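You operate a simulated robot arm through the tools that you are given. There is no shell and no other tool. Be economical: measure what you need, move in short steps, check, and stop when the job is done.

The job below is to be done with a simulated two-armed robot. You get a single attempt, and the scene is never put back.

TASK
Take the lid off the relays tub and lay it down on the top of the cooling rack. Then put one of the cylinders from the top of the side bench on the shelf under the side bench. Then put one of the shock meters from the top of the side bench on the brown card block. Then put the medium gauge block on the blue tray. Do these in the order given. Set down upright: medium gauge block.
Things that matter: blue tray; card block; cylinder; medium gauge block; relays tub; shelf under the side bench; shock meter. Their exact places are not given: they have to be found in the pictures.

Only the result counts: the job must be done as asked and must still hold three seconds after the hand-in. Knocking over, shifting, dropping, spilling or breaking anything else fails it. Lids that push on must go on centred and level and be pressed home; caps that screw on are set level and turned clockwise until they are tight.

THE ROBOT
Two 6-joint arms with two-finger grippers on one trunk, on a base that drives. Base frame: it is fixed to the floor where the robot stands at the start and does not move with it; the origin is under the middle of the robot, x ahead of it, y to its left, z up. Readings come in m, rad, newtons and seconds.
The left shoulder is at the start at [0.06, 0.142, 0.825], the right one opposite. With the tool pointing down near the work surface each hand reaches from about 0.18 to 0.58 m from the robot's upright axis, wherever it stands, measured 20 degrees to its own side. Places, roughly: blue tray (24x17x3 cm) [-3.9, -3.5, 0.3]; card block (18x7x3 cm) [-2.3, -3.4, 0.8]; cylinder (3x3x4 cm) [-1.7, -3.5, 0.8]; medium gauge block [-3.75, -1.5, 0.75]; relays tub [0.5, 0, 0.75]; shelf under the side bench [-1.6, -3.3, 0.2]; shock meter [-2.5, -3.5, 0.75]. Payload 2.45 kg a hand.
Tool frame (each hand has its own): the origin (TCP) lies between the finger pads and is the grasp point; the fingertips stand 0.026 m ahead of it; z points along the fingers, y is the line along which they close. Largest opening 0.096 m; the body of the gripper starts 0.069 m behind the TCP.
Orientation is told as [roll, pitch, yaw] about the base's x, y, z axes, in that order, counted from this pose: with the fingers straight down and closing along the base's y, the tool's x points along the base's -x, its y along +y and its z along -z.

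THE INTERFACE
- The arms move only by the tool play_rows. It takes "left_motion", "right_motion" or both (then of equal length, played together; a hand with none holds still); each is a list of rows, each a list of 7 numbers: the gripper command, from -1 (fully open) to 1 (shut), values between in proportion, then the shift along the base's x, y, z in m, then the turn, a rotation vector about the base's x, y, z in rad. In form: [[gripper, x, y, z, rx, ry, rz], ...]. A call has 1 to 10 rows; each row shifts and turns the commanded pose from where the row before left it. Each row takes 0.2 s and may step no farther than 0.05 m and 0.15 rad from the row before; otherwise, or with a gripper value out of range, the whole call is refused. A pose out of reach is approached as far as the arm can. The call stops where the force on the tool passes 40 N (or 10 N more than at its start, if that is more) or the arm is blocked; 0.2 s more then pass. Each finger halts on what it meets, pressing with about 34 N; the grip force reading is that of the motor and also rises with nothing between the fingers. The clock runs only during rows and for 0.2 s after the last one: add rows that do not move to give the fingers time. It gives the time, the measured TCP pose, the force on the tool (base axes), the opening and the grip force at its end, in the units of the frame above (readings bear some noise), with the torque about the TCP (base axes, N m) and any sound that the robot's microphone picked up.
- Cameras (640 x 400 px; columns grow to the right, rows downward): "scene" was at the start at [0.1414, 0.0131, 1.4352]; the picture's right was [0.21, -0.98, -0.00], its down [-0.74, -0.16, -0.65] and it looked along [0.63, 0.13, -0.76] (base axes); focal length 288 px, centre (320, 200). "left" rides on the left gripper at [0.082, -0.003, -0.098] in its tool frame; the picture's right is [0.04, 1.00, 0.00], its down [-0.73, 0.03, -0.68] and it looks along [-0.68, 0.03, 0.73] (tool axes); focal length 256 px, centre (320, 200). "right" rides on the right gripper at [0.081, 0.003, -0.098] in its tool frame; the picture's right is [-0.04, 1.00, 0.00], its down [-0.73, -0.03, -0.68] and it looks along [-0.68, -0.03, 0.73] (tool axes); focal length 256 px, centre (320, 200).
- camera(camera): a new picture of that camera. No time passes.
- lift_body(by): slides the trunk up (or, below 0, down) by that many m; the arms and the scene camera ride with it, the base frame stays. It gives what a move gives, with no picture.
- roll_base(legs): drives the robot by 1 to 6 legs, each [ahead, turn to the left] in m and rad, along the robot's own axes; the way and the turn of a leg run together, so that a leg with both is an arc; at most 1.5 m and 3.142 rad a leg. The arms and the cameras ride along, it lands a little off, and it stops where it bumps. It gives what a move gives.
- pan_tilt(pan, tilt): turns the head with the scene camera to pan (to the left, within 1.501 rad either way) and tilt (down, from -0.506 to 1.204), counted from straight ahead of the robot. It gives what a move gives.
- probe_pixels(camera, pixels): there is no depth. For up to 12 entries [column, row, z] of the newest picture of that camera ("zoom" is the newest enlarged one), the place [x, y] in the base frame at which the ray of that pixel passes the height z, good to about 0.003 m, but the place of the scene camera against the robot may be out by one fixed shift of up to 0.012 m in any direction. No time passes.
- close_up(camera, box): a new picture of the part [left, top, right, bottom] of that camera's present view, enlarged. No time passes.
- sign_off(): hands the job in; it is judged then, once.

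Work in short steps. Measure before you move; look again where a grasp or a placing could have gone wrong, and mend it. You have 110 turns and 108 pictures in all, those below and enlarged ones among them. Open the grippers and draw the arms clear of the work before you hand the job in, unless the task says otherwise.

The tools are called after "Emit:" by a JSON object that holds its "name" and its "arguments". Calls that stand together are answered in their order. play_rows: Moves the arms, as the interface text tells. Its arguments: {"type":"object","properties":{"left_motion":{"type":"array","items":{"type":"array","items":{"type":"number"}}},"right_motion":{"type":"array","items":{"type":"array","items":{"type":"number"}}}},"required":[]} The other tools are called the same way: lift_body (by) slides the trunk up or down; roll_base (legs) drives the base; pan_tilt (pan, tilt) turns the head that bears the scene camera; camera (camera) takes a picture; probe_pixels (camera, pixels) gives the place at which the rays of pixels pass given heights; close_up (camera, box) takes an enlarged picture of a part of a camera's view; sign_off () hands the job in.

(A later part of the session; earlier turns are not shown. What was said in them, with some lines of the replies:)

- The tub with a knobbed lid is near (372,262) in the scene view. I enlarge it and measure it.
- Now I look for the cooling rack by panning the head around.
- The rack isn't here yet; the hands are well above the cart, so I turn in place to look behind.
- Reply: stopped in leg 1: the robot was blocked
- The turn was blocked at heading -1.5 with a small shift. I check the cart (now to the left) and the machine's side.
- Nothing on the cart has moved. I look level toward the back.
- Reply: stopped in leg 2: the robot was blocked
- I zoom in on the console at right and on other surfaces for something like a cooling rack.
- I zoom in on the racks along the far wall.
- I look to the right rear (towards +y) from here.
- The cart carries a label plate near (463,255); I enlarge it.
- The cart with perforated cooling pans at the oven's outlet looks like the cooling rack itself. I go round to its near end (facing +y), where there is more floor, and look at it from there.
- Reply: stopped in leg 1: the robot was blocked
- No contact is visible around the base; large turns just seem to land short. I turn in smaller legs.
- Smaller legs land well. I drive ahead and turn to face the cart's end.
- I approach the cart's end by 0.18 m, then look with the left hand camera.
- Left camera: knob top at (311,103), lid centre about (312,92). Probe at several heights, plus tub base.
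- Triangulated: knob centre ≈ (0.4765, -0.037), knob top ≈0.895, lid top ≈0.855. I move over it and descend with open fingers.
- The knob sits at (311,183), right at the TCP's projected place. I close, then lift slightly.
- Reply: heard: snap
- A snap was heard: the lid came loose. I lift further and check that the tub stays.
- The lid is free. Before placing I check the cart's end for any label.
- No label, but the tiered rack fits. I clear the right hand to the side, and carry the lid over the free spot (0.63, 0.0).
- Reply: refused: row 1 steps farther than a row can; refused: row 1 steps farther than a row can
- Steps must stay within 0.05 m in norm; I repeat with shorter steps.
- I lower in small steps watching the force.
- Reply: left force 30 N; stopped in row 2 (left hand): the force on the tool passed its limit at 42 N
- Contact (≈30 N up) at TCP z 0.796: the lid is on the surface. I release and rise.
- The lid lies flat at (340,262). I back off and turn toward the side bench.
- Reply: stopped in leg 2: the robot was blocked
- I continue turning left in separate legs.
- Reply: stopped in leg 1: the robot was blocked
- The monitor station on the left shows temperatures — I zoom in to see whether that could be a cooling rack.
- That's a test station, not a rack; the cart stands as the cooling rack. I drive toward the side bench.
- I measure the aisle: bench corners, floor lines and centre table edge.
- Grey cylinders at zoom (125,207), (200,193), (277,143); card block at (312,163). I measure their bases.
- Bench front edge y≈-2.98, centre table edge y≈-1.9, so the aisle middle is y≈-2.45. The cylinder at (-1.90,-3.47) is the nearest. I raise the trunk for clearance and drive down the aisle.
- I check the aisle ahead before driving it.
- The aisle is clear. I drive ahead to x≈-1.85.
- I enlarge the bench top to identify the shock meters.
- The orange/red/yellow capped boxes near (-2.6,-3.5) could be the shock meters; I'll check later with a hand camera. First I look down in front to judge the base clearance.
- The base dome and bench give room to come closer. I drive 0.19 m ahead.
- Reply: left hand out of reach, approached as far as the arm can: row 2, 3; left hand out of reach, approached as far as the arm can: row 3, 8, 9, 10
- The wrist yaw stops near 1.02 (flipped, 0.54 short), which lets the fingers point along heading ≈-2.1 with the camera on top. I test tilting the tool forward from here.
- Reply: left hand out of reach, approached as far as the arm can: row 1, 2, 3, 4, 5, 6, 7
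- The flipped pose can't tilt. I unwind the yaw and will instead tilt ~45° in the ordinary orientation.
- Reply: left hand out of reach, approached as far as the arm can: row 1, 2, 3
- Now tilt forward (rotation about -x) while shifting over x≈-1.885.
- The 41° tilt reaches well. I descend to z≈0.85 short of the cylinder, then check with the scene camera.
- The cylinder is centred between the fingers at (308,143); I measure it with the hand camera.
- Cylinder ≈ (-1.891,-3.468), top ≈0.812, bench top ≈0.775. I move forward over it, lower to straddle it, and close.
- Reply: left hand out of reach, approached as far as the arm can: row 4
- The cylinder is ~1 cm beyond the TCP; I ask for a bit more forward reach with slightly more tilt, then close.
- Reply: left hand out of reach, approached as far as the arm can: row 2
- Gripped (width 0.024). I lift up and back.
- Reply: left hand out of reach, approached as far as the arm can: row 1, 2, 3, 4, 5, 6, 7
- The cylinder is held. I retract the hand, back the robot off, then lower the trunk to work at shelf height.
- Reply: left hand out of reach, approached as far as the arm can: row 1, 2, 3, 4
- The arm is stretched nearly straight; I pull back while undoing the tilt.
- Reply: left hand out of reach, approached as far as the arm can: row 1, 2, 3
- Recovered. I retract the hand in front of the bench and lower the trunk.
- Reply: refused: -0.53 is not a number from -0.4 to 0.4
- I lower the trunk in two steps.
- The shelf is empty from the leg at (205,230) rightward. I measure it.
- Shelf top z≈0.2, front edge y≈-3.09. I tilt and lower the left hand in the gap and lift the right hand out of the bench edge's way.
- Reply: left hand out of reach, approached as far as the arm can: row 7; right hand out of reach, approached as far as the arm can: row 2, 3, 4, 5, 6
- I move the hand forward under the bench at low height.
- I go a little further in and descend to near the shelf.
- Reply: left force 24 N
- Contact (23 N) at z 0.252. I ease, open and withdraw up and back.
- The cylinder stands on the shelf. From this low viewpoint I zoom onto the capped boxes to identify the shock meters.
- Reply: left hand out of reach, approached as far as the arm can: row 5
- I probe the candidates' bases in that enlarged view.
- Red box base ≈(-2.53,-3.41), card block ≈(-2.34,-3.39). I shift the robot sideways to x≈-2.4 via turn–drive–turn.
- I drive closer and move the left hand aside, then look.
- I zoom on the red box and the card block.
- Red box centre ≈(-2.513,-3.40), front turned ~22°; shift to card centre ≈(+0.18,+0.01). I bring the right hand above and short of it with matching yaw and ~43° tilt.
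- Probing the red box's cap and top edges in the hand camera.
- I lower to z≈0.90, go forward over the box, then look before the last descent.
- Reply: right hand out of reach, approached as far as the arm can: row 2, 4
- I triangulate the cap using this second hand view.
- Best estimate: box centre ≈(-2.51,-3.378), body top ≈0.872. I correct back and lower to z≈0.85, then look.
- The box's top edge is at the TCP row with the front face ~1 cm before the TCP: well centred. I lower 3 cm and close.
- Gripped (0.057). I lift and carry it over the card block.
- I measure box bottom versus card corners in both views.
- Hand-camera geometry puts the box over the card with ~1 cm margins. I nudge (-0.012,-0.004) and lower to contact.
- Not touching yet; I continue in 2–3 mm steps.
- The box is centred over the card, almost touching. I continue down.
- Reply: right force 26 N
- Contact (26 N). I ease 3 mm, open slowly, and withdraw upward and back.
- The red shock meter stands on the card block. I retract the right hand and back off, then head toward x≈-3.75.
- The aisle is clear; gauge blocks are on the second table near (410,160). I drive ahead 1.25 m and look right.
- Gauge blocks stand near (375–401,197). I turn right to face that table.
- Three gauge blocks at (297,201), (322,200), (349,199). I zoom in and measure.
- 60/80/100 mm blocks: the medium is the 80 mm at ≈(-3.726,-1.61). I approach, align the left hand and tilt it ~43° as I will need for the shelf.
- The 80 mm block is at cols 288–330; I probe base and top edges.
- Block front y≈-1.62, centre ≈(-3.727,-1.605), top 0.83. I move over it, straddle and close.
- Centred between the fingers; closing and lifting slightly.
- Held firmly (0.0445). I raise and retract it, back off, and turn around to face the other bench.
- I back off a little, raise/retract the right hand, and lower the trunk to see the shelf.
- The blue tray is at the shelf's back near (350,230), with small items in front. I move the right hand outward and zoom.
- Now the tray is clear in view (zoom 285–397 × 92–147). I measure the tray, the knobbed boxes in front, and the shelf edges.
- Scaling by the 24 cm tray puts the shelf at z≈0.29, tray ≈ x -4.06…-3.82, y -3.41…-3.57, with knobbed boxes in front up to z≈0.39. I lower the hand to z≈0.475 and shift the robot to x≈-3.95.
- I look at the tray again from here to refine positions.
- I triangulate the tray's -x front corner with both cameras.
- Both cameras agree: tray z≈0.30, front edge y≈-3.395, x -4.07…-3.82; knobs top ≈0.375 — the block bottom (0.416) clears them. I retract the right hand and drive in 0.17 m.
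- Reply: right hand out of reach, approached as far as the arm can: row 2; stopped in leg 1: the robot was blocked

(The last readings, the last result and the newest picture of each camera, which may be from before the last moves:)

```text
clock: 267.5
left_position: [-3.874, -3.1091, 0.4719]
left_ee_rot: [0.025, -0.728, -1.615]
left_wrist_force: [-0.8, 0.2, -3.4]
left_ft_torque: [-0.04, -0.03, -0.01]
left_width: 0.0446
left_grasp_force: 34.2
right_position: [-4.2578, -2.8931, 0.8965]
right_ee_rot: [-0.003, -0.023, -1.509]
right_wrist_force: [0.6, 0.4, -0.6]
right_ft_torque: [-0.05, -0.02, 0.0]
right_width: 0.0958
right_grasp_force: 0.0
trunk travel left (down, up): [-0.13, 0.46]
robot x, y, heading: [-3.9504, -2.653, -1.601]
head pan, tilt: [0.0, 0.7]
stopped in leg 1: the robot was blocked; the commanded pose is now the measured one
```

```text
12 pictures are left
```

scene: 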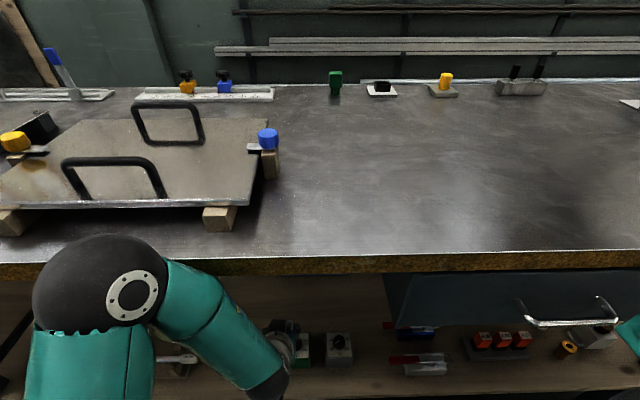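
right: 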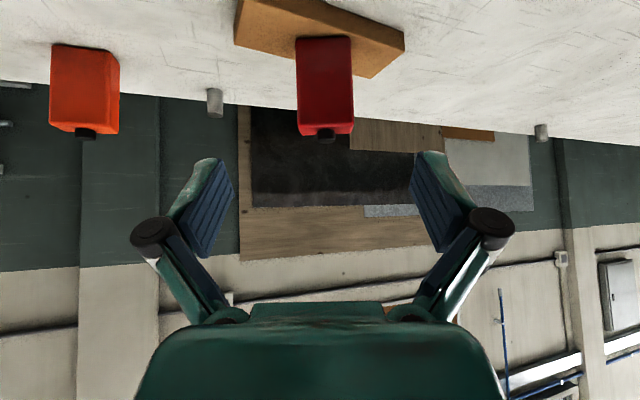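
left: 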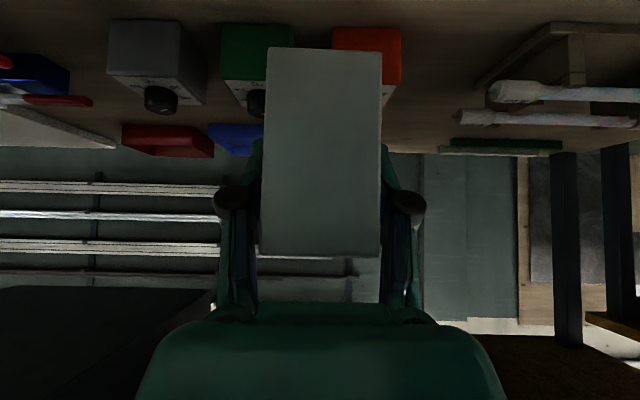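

The left elbow appears to touch the bench edge. I back off, lower the trunk 0.12 (lower elbow), and stretch the arm before driving in again.

Emit:
{"name": "roll_base", "arguments": {"legs": [[-0.16, 0]]}}

Emit:
{"name": "lift_body", "arguments": {"by": -0.12}}

Emit:
{"name": "play_rows", "arguments": {"left_motion": [[1, 0, 0.01, 0.04, -0.037, 0, 0.0], [1, 0, 0, 0.04, 0, 0, 0], [1, 0, 0, 0.04, 0, 0, 0], [1, 0, 0, 0.005, 0, 0, 0]]}}

Emit:
{"name": "close_up", "arguments": {"camera": "scene", "box": [0, 100, 400, 350]}}

```text
clock: 268.1
left_position: [-3.8736, -3.106, 0.4708]
left_ee_rot: [0.029, -0.724, -1.617]
left_wrist_force: [0.9, -0.6, -4.2]
left_ft_torque: [-0.04, 0.0, 0.0]
left_width: 0.0445
left_grasp_force: 34.3
right_position: [-4.258, -2.8948, 0.8954]
right_ee_rot: [0.001, -0.019, -1.507]
right_wrist_force: [0.5, -0.6, 0.0]
right_ft_torque: [-0.01, -0.02, 0.0]
right_width: 0.096
right_grasp_force: 0.2
trunk travel left (down, up): [-0.13, 0.46]
robot x, y, heading: [-3.9459, -2.6556, -1.593]
head pan, tilt: [0.0, 0.7]
stopped in leg 1: the robot was blocked; the commanded pose is now the measured one
```

```text
clock: 269.0
left_position: [-3.8738, -3.1164, 0.4147]
left_ee_rot: [0.028, -0.754, -1.61]
left_wrist_force: [1.4, 5.2, 19.9]
left_ft_torque: [-0.09, 0.46, -0.14]
left_width: 0.046
left_grasp_force: 34.6
right_position: [-4.2591, -2.8979, 0.8321]
right_ee_rot: [0.0, -0.014, -1.509]
right_wrist_force: [0.4, 0.3, -1.1]
right_ft_torque: [-0.02, 0.01, 0.04]
right_width: 0.0961
right_grasp_force: 0.0
trunk travel left (down, up): [-0.067, 0.523]
robot x, y, heading: [-3.9493, -2.654, -1.591]
head pan, tilt: [0.0, 0.7]
stopped: the force on the tool passed its limit at 108 N (the readings are from after the stop); the commanded pose is now the measured one
```

```text
clock: 270.0
left_position: [-3.8758, -3.1048, 0.5372]
left_ee_rot: [0.029, -0.782, -1.614]
left_wrist_force: [-0.7, -0.7, -4.6]
left_ft_torque: [-0.01, 0.03, -0.02]
left_width: 0.0451
left_grasp_force: 33.8
right_position: [-4.2588, -2.899, 0.8318]
right_ee_rot: [0.002, -0.014, -1.511]
right_wrist_force: [-0.1, 0.1, 0.1]
right_ft_torque: [0.0, -0.02, 0.0]
right_width: 0.0961
right_grasp_force: 0.1
trunk travel left (down, up): [-0.067, 0.523]
robot x, y, heading: [-3.9531, -2.6521, -1.595]
head pan, tilt: [0.0, 0.7]
```

```text
1.60 times, centred on (200, 225) of scene
```

zoom: 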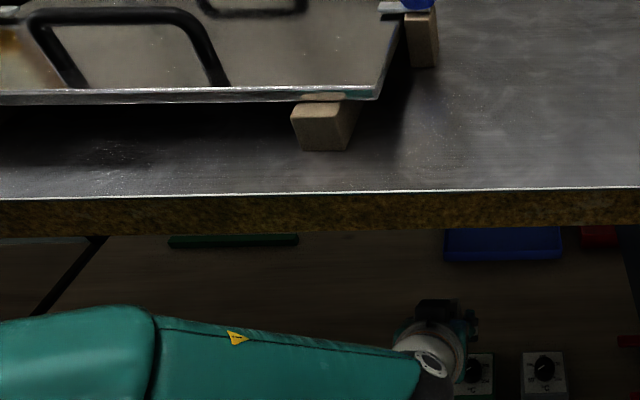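

The drive back was refused and the lowering pressed the block on something below; I have raised it clear. I check the block in the grip.

Emit:
{"name": "camera", "arguments": {"camera": "left"}}

Emit:
{"name": "camera", "arguments": {"camera": "scene"}}

```text
10 pictures are left
```

left: 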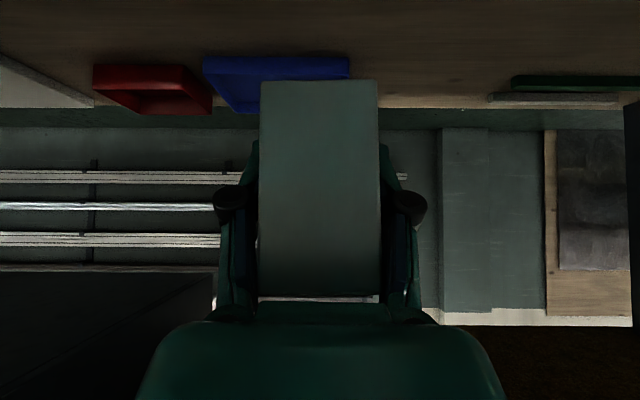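

```text
9 pictures are left
```

scene: 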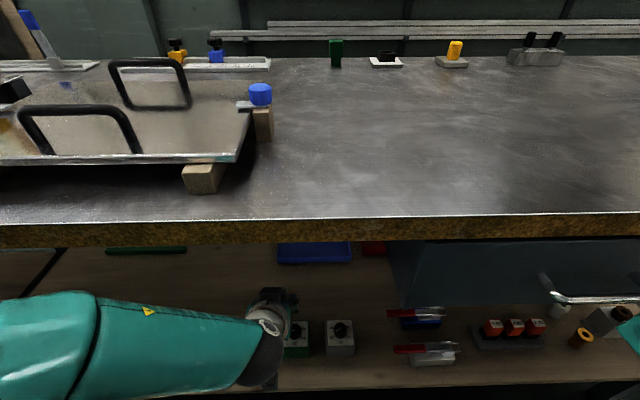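

The block slid ~13 mm up in the grip but is held; tray and boxes look unmoved. I level it, drop to z≈0.49 and extend forward in steps over the tray.

Emit:
{"name": "play_rows", "arguments": {"left_motion": [[1, 0, 0, -0.03, 0.017, 0.02, 0], [1, 0, 0, -0.02, 0, 0, 0], [1, 0, -0.04, 0, 0, 0, 0], [1, 0, -0.04, 0, 0, 0, 0], [1, 0, -0.04, 0, 0, 0, 0], [1, 0, -0.04, 0, 0, 0, 0]]}}

Emit:
{"name": "play_rows", "arguments": {"left_motion": [[1, 0, -0.04, 0, 0, 0, 0], [1, 0, -0.04, 0, 0, 0, 0], [1, 0, -0.04, 0, 0, 0, 0], [1, 0, -0.03, 0, 0, 0, 0], [1, 0, -0.03, 0, 0, 0, 0], [1, 0, 0, 0, 0, 0, 0]]}}

Emit:
{"name": "camera", "arguments": {"camera": "left"}}

```text
clock: 271.6
left_position: [-3.8822, -3.2182, 0.4917]
left_ee_rot: [0.022, -0.743, -1.66]
left_wrist_force: [-0.3, -0.3, -4.3]
left_ft_torque: [-0.04, 0.04, -0.05]
left_width: 0.0451
left_grasp_force: 34.3
right_position: [-4.2563, -2.8825, 0.8359]
right_ee_rot: [0.001, -0.029, -1.506]
right_wrist_force: [-1.0, 1.7, 0.6]
right_ft_torque: [-0.07, -0.1, 0.0]
right_width: 0.096
right_grasp_force: 0.0
trunk travel left (down, up): [-0.067, 0.523]
robot x, y, heading: [-3.9471, -2.6457, -1.579]
head pan, tilt: [0.0, 0.7]
stopped in row 6 (left hand): the arm was blocked; the commanded pose is now the measured one
```

```text
clock: 272.4
left_position: [-3.863, -3.3535, 0.3444]
left_ee_rot: [-0.04, -0.56, -1.566]
left_wrist_force: [4.6, -19.6, -8.3]
left_ft_torque: [0.77, 0.29, -0.23]
left_width: 0.0449
left_grasp_force: 34.4
right_position: [-4.2854, -2.9786, 0.7849]
right_ee_rot: [0.03, 0.094, -1.564]
right_wrist_force: [25.4, 192.3, 100.5]
right_ft_torque: [-23.81, 0.74, -6.04]
right_width: 0.0951
right_grasp_force: 0.0
trunk travel left (down, up): [-0.067, 0.523]
robot x, y, heading: [-3.9492, -2.6459, -1.593]
head pan, tilt: [0.0, 0.7]
stopped in row 3 (left hand): the arm was blocked; the commanded pose is now the measured one
```

```text
8 pictures are left
```

left: 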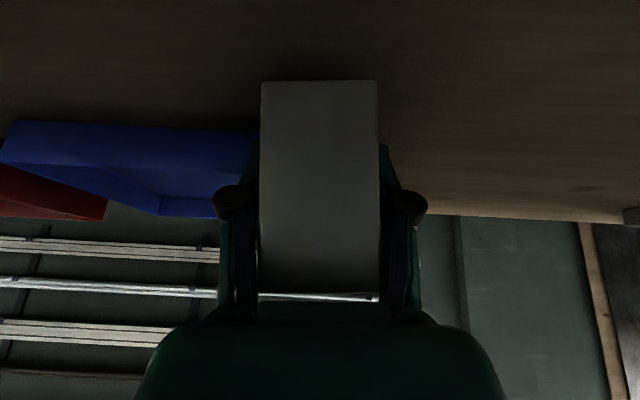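

The right hand reads a large force – the robot is leaning. I look at the scene before doing anything else.

Emit:
{"name": "camera", "arguments": {"camera": "scene"}}

```text
7 pictures are left
```

scene: 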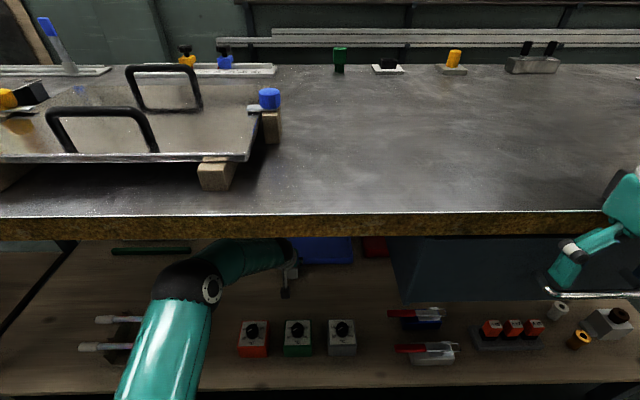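

The boxes are intact and the left arm is now under the bench with a low elbow. I pull the right hand off the bench edge first.

Emit:
{"name": "play_rows", "arguments": {"right_motion": [[-1, 0, 0.02, 0.0, 0, 0, 0], [-1, 0, 0.02, 0.01, 0, 0, 0], [-1, 0, 0.02, 0.01, 0, 0, 0], [-1, 0, 0.02, 0.01, 0, 0, 0]]}}

```text
clock: 272.6
left_position: [-3.873, -3.3606, 0.328]
left_ee_rot: [-0.027, -0.541, -1.587]
left_wrist_force: [1.8, 1.4, 4.5]
left_ft_torque: [0.3, 0.04, -0.07]
left_width: 0.0464
left_grasp_force: 34.1
right_position: [-4.2871, -2.9603, 0.7919]
right_ee_rot: [0.019, 0.195, -1.575]
right_wrist_force: [10.3, 45.8, 80.6]
right_ft_torque: [-8.44, 2.27, -0.3]
right_width: 0.0958
right_grasp_force: 0.0
trunk travel left (down, up): [-0.067, 0.523]
robot x, y, heading: [-3.9495, -2.6474, -1.59]
head pan, tilt: [0.0, 0.7]
stopped in row 1 (right hand): the force on the tool passed its limit at 257 N (the readings are from after the stop); the commanded pose is now the measured one
```

I check the right hand's surroundings with its camera.

Emit:
{"name": "camera", "arguments": {"camera": "right"}}

Emit:
{"name": "camera", "arguments": {"camera": "scene"}}

```text
6 pictures are left
```

right: 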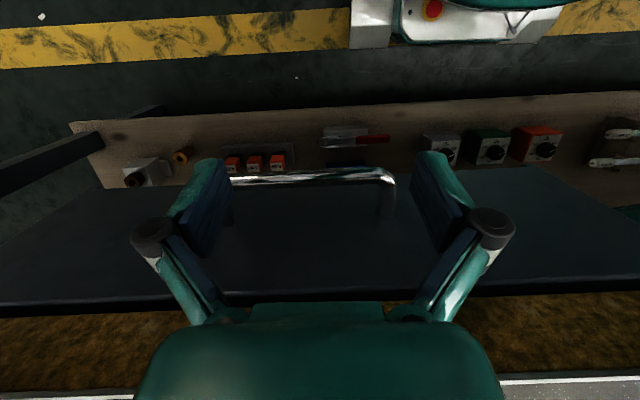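

```text
5 pictures are left
```

scene: 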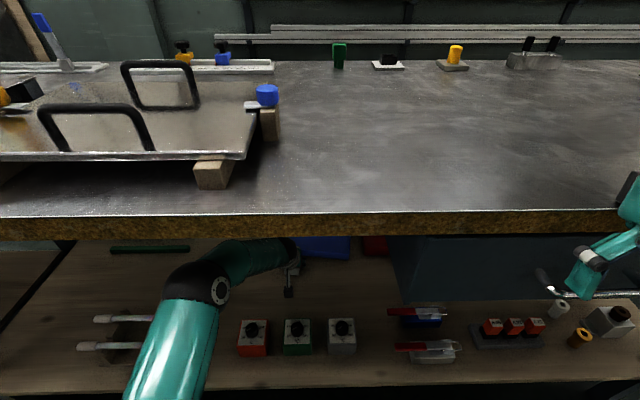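

The right gripper presses on the bench edge. I lift it straight up.

Emit:
{"name": "play_rows", "arguments": {"right_motion": [[-1, 0, 0.005, 0.03, 0, 0, 0], [-1, 0, 0.01, 0.03, 0, 0, 0], [-1, 0, 0.02, 0.02, 0, 0, 0]]}}

```text
clock: 273.4
left_position: [-3.8744, -3.3598, 0.3385]
left_ee_rot: [-0.025, -0.555, -1.593]
left_wrist_force: [0.0, 0.5, -5.1]
left_ft_torque: [-0.03, -0.02, 0.0]
left_width: 0.0458
left_grasp_force: 34.1
right_position: [-4.2878, -2.9258, 0.7921]
right_ee_rot: [0.023, 0.19, -1.57]
right_wrist_force: [-0.8, 0.5, 0.2]
right_ft_torque: [0.03, -0.01, -0.03]
right_width: 0.0959
right_grasp_force: 0.1
right hand out of reach, approached as far as the arm can: row 1, 2, 3
trunk travel left (down, up): [-0.067, 0.523]
robot x, y, heading: [-3.9439, -2.6497, -1.588]
head pan, tilt: [0.0, 0.7]
```

The right hand is free. Left: I raise 6 cm, restore the tilt (block upright), then go forward to y≈-3.45.

Emit:
{"name": "play_rows", "arguments": {"left_motion": [[1, 0, 0, 0.03, -0.07, -0.005, 0], [1, 0, 0, 0.03, -0.07, -0.004, 0], [1, 0, 0, 0.01, -0.07, -0.004, 0], [1, 0, -0.03, 0, 0, 0, 0], [1, 0, -0.03, 0, 0, 0, 0], [1, -0.004, -0.03, 0, 0, 0, 0], [1, 0, 0, 0, 0, 0, 0]]}}

Emit:
{"name": "camera", "arguments": {"camera": "left"}}

```text
clock: 275.0
left_position: [-3.879, -3.4506, 0.4075]
left_ee_rot: [0.0, -0.763, -1.609]
left_wrist_force: [-0.2, 0.6, -5.0]
left_ft_torque: [-0.03, -0.03, 0.0]
left_width: 0.0459
left_grasp_force: 33.7
right_position: [-4.2875, -2.9262, 0.793]
right_ee_rot: [0.024, 0.19, -1.569]
right_wrist_force: [-0.3, -0.1, 0.0]
right_ft_torque: [0.02, 0.02, 0.04]
right_width: 0.0961
right_grasp_force: 0.0
trunk travel left (down, up): [-0.067, 0.523]
robot x, y, heading: [-3.9485, -2.649, -1.589]
head pan, tilt: [0.0, 0.7]
```

```text
4 pictures are left
```

left: 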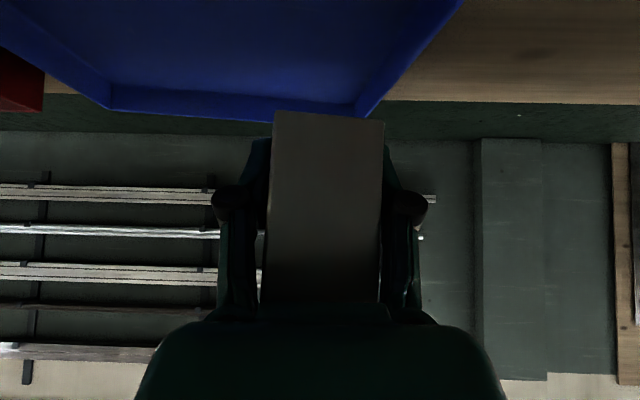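

The block is over the tray (bottom edge now ~3.3 cm below the TCP, ~3° skewed). I shift to x≈-3.91, level it, and descend to near the tray floor.

Emit:
{"name": "play_rows", "arguments": {"left_motion": [[1, -0.015, 0, 0, 0, 0.025, 0], [1, -0.015, 0, 0, 0, 0.025, 0], [1, 0, 0, -0.02, 0, 0, 0], [1, 0, 0, -0.02, 0, 0, 0], [1, 0, 0, -0.01, 0, 0, 0], [1, 0, 0, 0, 0, 0, 0]]}}

Emit:
{"name": "play_rows", "arguments": {"left_motion": [[1, 0, 0, -0.005, 0, 0, 0], [1, 0, 0, -0.004, 0, 0, 0], [1, 0, 0, -0.004, 0, 0, 0], [1, 0, 0, 0, 0, 0, 0]]}}

```text
clock: 276.4
left_position: [-3.9082, -3.4505, 0.3607]
left_ee_rot: [-0.068, -0.763, -1.562]
left_wrist_force: [-0.1, 0.0, -3.4]
left_ft_torque: [-0.03, 0.01, 0.0]
left_width: 0.0459
left_grasp_force: 33.9
right_position: [-4.2871, -2.9274, 0.793]
right_ee_rot: [0.024, 0.189, -1.568]
right_wrist_force: [0.6, -0.4, 0.3]
right_ft_torque: [-0.01, 0.0, 0.02]
right_width: 0.0962
right_grasp_force: 0.1
trunk travel left (down, up): [-0.067, 0.523]
robot x, y, heading: [-3.9456, -2.647, -1.59]
head pan, tilt: [0.0, 0.7]
```

```text
clock: 277.4
left_position: [-3.9089, -3.4501, 0.3456]
left_ee_rot: [-0.071, -0.764, -1.561]
left_wrist_force: [0.5, -0.5, -4.0]
left_ft_torque: [-0.05, 0.01, -0.01]
left_width: 0.0458
left_grasp_force: 33.9
right_position: [-4.2877, -2.9269, 0.7923]
right_ee_rot: [0.023, 0.189, -1.57]
right_wrist_force: [-0.2, 0.3, 0.6]
right_ft_torque: [-0.02, 0.0, -0.07]
right_width: 0.096
right_grasp_force: 0.0
trunk travel left (down, up): [-0.067, 0.523]
robot x, y, heading: [-3.9474, -2.6491, -1.59]
head pan, tilt: [0.0, 0.7]
```

No contact yet at 0.3456; I continue in 3 mm steps.

Emit:
{"name": "play_rows", "arguments": {"left_motion": [[1, 0, 0, -0.003, 0, 0, 0], [1, 0, 0, -0.003, 0, 0, 0], [1, 0, 0, -0.003, 0, 0, 0], [1, 0, 0, 0, 0, 0, 0]]}}

Emit:
{"name": "camera", "arguments": {"camera": "left"}}

```text
clock: 278.4
left_position: [-3.9083, -3.4501, 0.3374]
left_ee_rot: [-0.069, -0.766, -1.561]
left_wrist_force: [-0.2, -0.5, -5.2]
left_ft_torque: [-0.03, -0.01, 0.04]
left_width: 0.0457
left_grasp_force: 34.1
right_position: [-4.2863, -2.9262, 0.7927]
right_ee_rot: [0.023, 0.189, -1.571]
right_wrist_force: [-0.1, -0.6, -0.4]
right_ft_torque: [-0.02, 0.0, 0.0]
right_width: 0.0962
right_grasp_force: 0.1
trunk travel left (down, up): [-0.067, 0.523]
robot x, y, heading: [-3.943, -2.6504, -1.587]
head pan, tilt: [0.0, 0.7]
```

```text
3 pictures are left
```

left: 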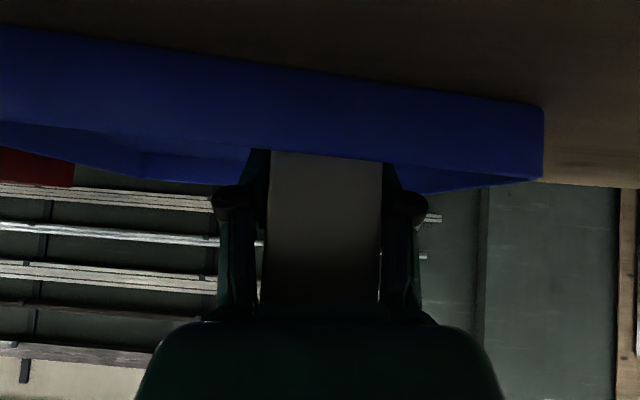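

The block is inside, behind the tray's front wall. I lower further until contact.

Emit:
{"name": "play_rows", "arguments": {"left_motion": [[1, 0, 0, -0.002, 0, 0, 0], [1, 0, 0, -0.002, 0, 0, 0], [1, 0, 0, -0.002, 0, 0, 0], [1, 0, 0, 0, 0, 0, 0]]}}

```text
clock: 279.4
left_position: [-3.9094, -3.4499, 0.3322]
left_ee_rot: [-0.071, -0.768, -1.561]
left_wrist_force: [0.0, 0.4, 1.3]
left_ft_torque: [-0.04, -0.18, 0.05]
left_width: 0.0456
left_grasp_force: 34.5
right_position: [-4.2872, -2.9258, 0.793]
right_ee_rot: [0.023, 0.187, -1.568]
right_wrist_force: [-1.1, -0.3, -0.3]
right_ft_torque: [0.0, 0.0, 0.03]
right_width: 0.0957
right_grasp_force: 0.0
trunk travel left (down, up): [-0.067, 0.523]
robot x, y, heading: [-3.9461, -2.6475, -1.585]
head pan, tilt: [0.0, 0.7]
```

Contact begins. I press 1.5 mm more, then open gently and only partly.

Emit:
{"name": "play_rows", "arguments": {"left_motion": [[1, 0, 0, -0.0015, 0, 0, 0], [0.02, 0, 0, 0, 0, 0, 0], [-0.05, 0, 0, 0, 0, 0, 0], [-0.15, 0, 0, 0, 0, 0, 0], [-0.3, 0, 0, 0, 0, 0, 0], [-0.4, 0, 0, 0, 0, 0, 0], [-0.4, 0, 0, 0, 0, 0, 0]]}}

Emit:
{"name": "close_up", "arguments": {"camera": "left", "box": [160, 60, 480, 320]}}

```text
clock: 281.0
left_position: [-3.9086, -3.4487, 0.3285]
left_ee_rot: [-0.068, -0.763, -1.561]
left_wrist_force: [-0.5, 0.7, 2.0]
left_ft_torque: [-0.02, -0.05, 0.01]
left_width: 0.0688
left_grasp_force: 0.0
right_position: [-4.2859, -2.9259, 0.7917]
right_ee_rot: [0.022, 0.186, -1.568]
right_wrist_force: [0.4, 0.1, 0.0]
right_ft_torque: [0.02, 0.04, 0.02]
right_width: 0.0962
right_grasp_force: 0.1
trunk travel left (down, up): [-0.067, 0.523]
robot x, y, heading: [-3.946, -2.6457, -1.587]
head pan, tilt: [0.0, 0.7]
```

```text
1.54 times, centred on (320, 190) of left
```

zoom: 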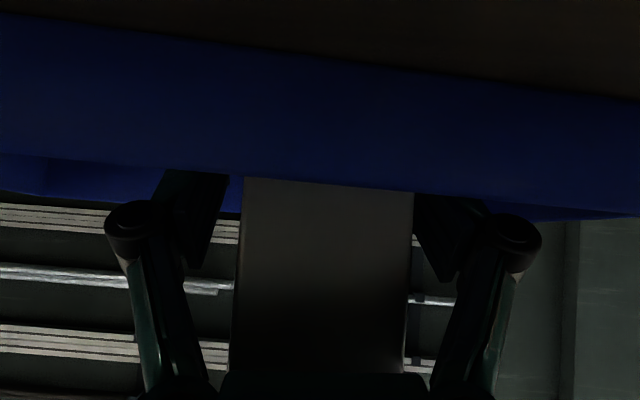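

Released and standing. I withdraw along the tool axis.

Emit:
{"name": "play_rows", "arguments": {"left_motion": [[-0.4, 0, 0.014, 0.014, 0, 0, 0], [-0.4, 0, 0.02, 0.021, 0, 0, 0], [-0.4, 0, 0.02, 0.021, 0, 0, 0], [-0.4, 0, 0.025, 0.025, 0, 0, 0], [-0.4, 0, 0.03, 0.02, 0, 0, 0], [-0.4, 0, 0.03, 0.01, 0, 0, 0]]}}

Emit:
{"name": "camera", "arguments": {"camera": "left"}}

```text
clock: 282.6
left_position: [-3.9103, -3.2934, 0.3959]
left_ee_rot: [-0.049, -0.698, -1.584]
left_wrist_force: [0.1, -0.1, 0.7]
left_ft_torque: [0.02, -0.02, -0.01]
left_width: 0.0672
left_grasp_force: 0.0
right_position: [-4.2825, -2.9258, 0.7922]
right_ee_rot: [0.015, 0.188, -1.569]
right_wrist_force: [0.9, -0.3, 0.2]
right_ft_torque: [0.04, 0.03, -0.01]
right_width: 0.0958
right_grasp_force: 0.1
trunk travel left (down, up): [-0.067, 0.523]
robot x, y, heading: [-3.9462, -2.646, -1.588]
head pan, tilt: [0.0, 0.7]
stopped in row 6 (left hand): the arm was blocked; the commanded pose is now the measured one
```

```text
1 pictures are left
```

left: 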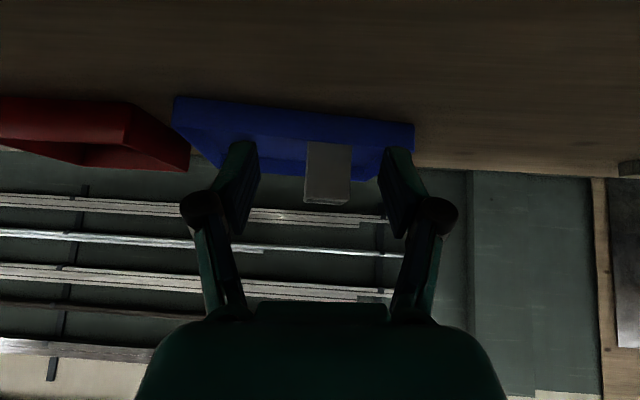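

The 80 mm block stands upright in the blue tray (≈(328,172)), and the hand is ~15 cm clear of it. Further retraction is limited by the elbow under the bench, so I just relax slightly and open fully to check all is steady.

Emit:
{"name": "play_rows", "arguments": {"left_motion": [[-0.7, 0, -0.005, 0, 0, 0, 0], [-1, 0, 0, 0, 0, 0, 0], [-1, 0, 0, 0, 0, 0, 0], [-1, 0, 0, 0, 0, 0, 0]]}}

Emit:
{"name": "camera", "arguments": {"camera": "scene"}}

```text
clock: 283.6
left_position: [-3.9121, -3.3014, 0.4002]
left_ee_rot: [-0.052, -0.705, -1.586]
left_wrist_force: [-0.4, 0.6, -0.6]
left_ft_torque: [0.01, -0.03, -0.02]
left_width: 0.096
left_grasp_force: 0.0
right_position: [-4.2824, -2.9256, 0.7936]
right_ee_rot: [0.015, 0.188, -1.568]
right_wrist_force: [0.4, -0.6, 0.2]
right_ft_torque: [0.02, -0.03, -0.05]
right_width: 0.0962
right_grasp_force: 0.1
trunk travel left (down, up): [-0.067, 0.523]
robot x, y, heading: [-3.9453, -2.6496, -1.591]
head pan, tilt: [0.0, 0.7]
```

```text
0 pictures are left
```

scene: 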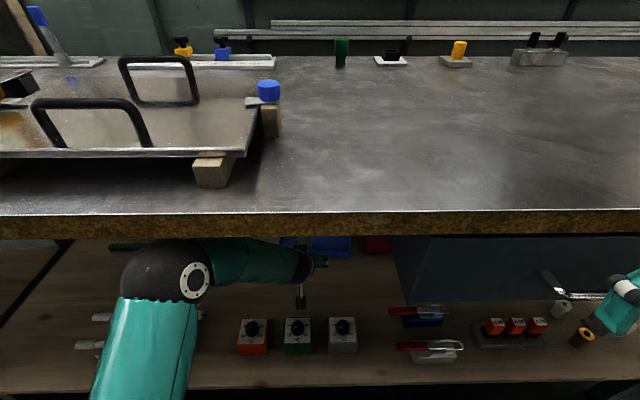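

Everything is steady, nothing is in contact, and the boxes in front of the tray are in their places. I hand in.

Emit:
{"name": "sign_off", "arguments": {}}

```text
The job is handed in.
```

I did all four steps in order and handed the job in, with one guess, two collisions and an incomplete retraction noted below:

- **Relays tub lid:** it lies flat on the top of the cart the tub stands on. I took that cart to be the cooling rack because of its perforated pans; no label confirmed it.
- **Cylinder:** one cylinder stands upright on the shelf under the side bench.
- **Shock meter:** the red capped box stands on the brown card block. I picked it by its listed position and look; nothing on it named it a shock meter.
- **Medium gauge block:** the 80 mm block stands upright in the blue tray.

- **Collisions:** while I was placing the gauge block, it was pressed onto a knobbed box on the shelf (108 N). My right hand also pushed hard against the bench edge (up to 257 N). In the last picture the boxes in front of the tray looked in place, but I could not rule out small shifts.
- **Arms:** both grippers are open, but the left arm is still under the bench, about 15 cm clear of the block. Its elbow kept it from drawing back further.
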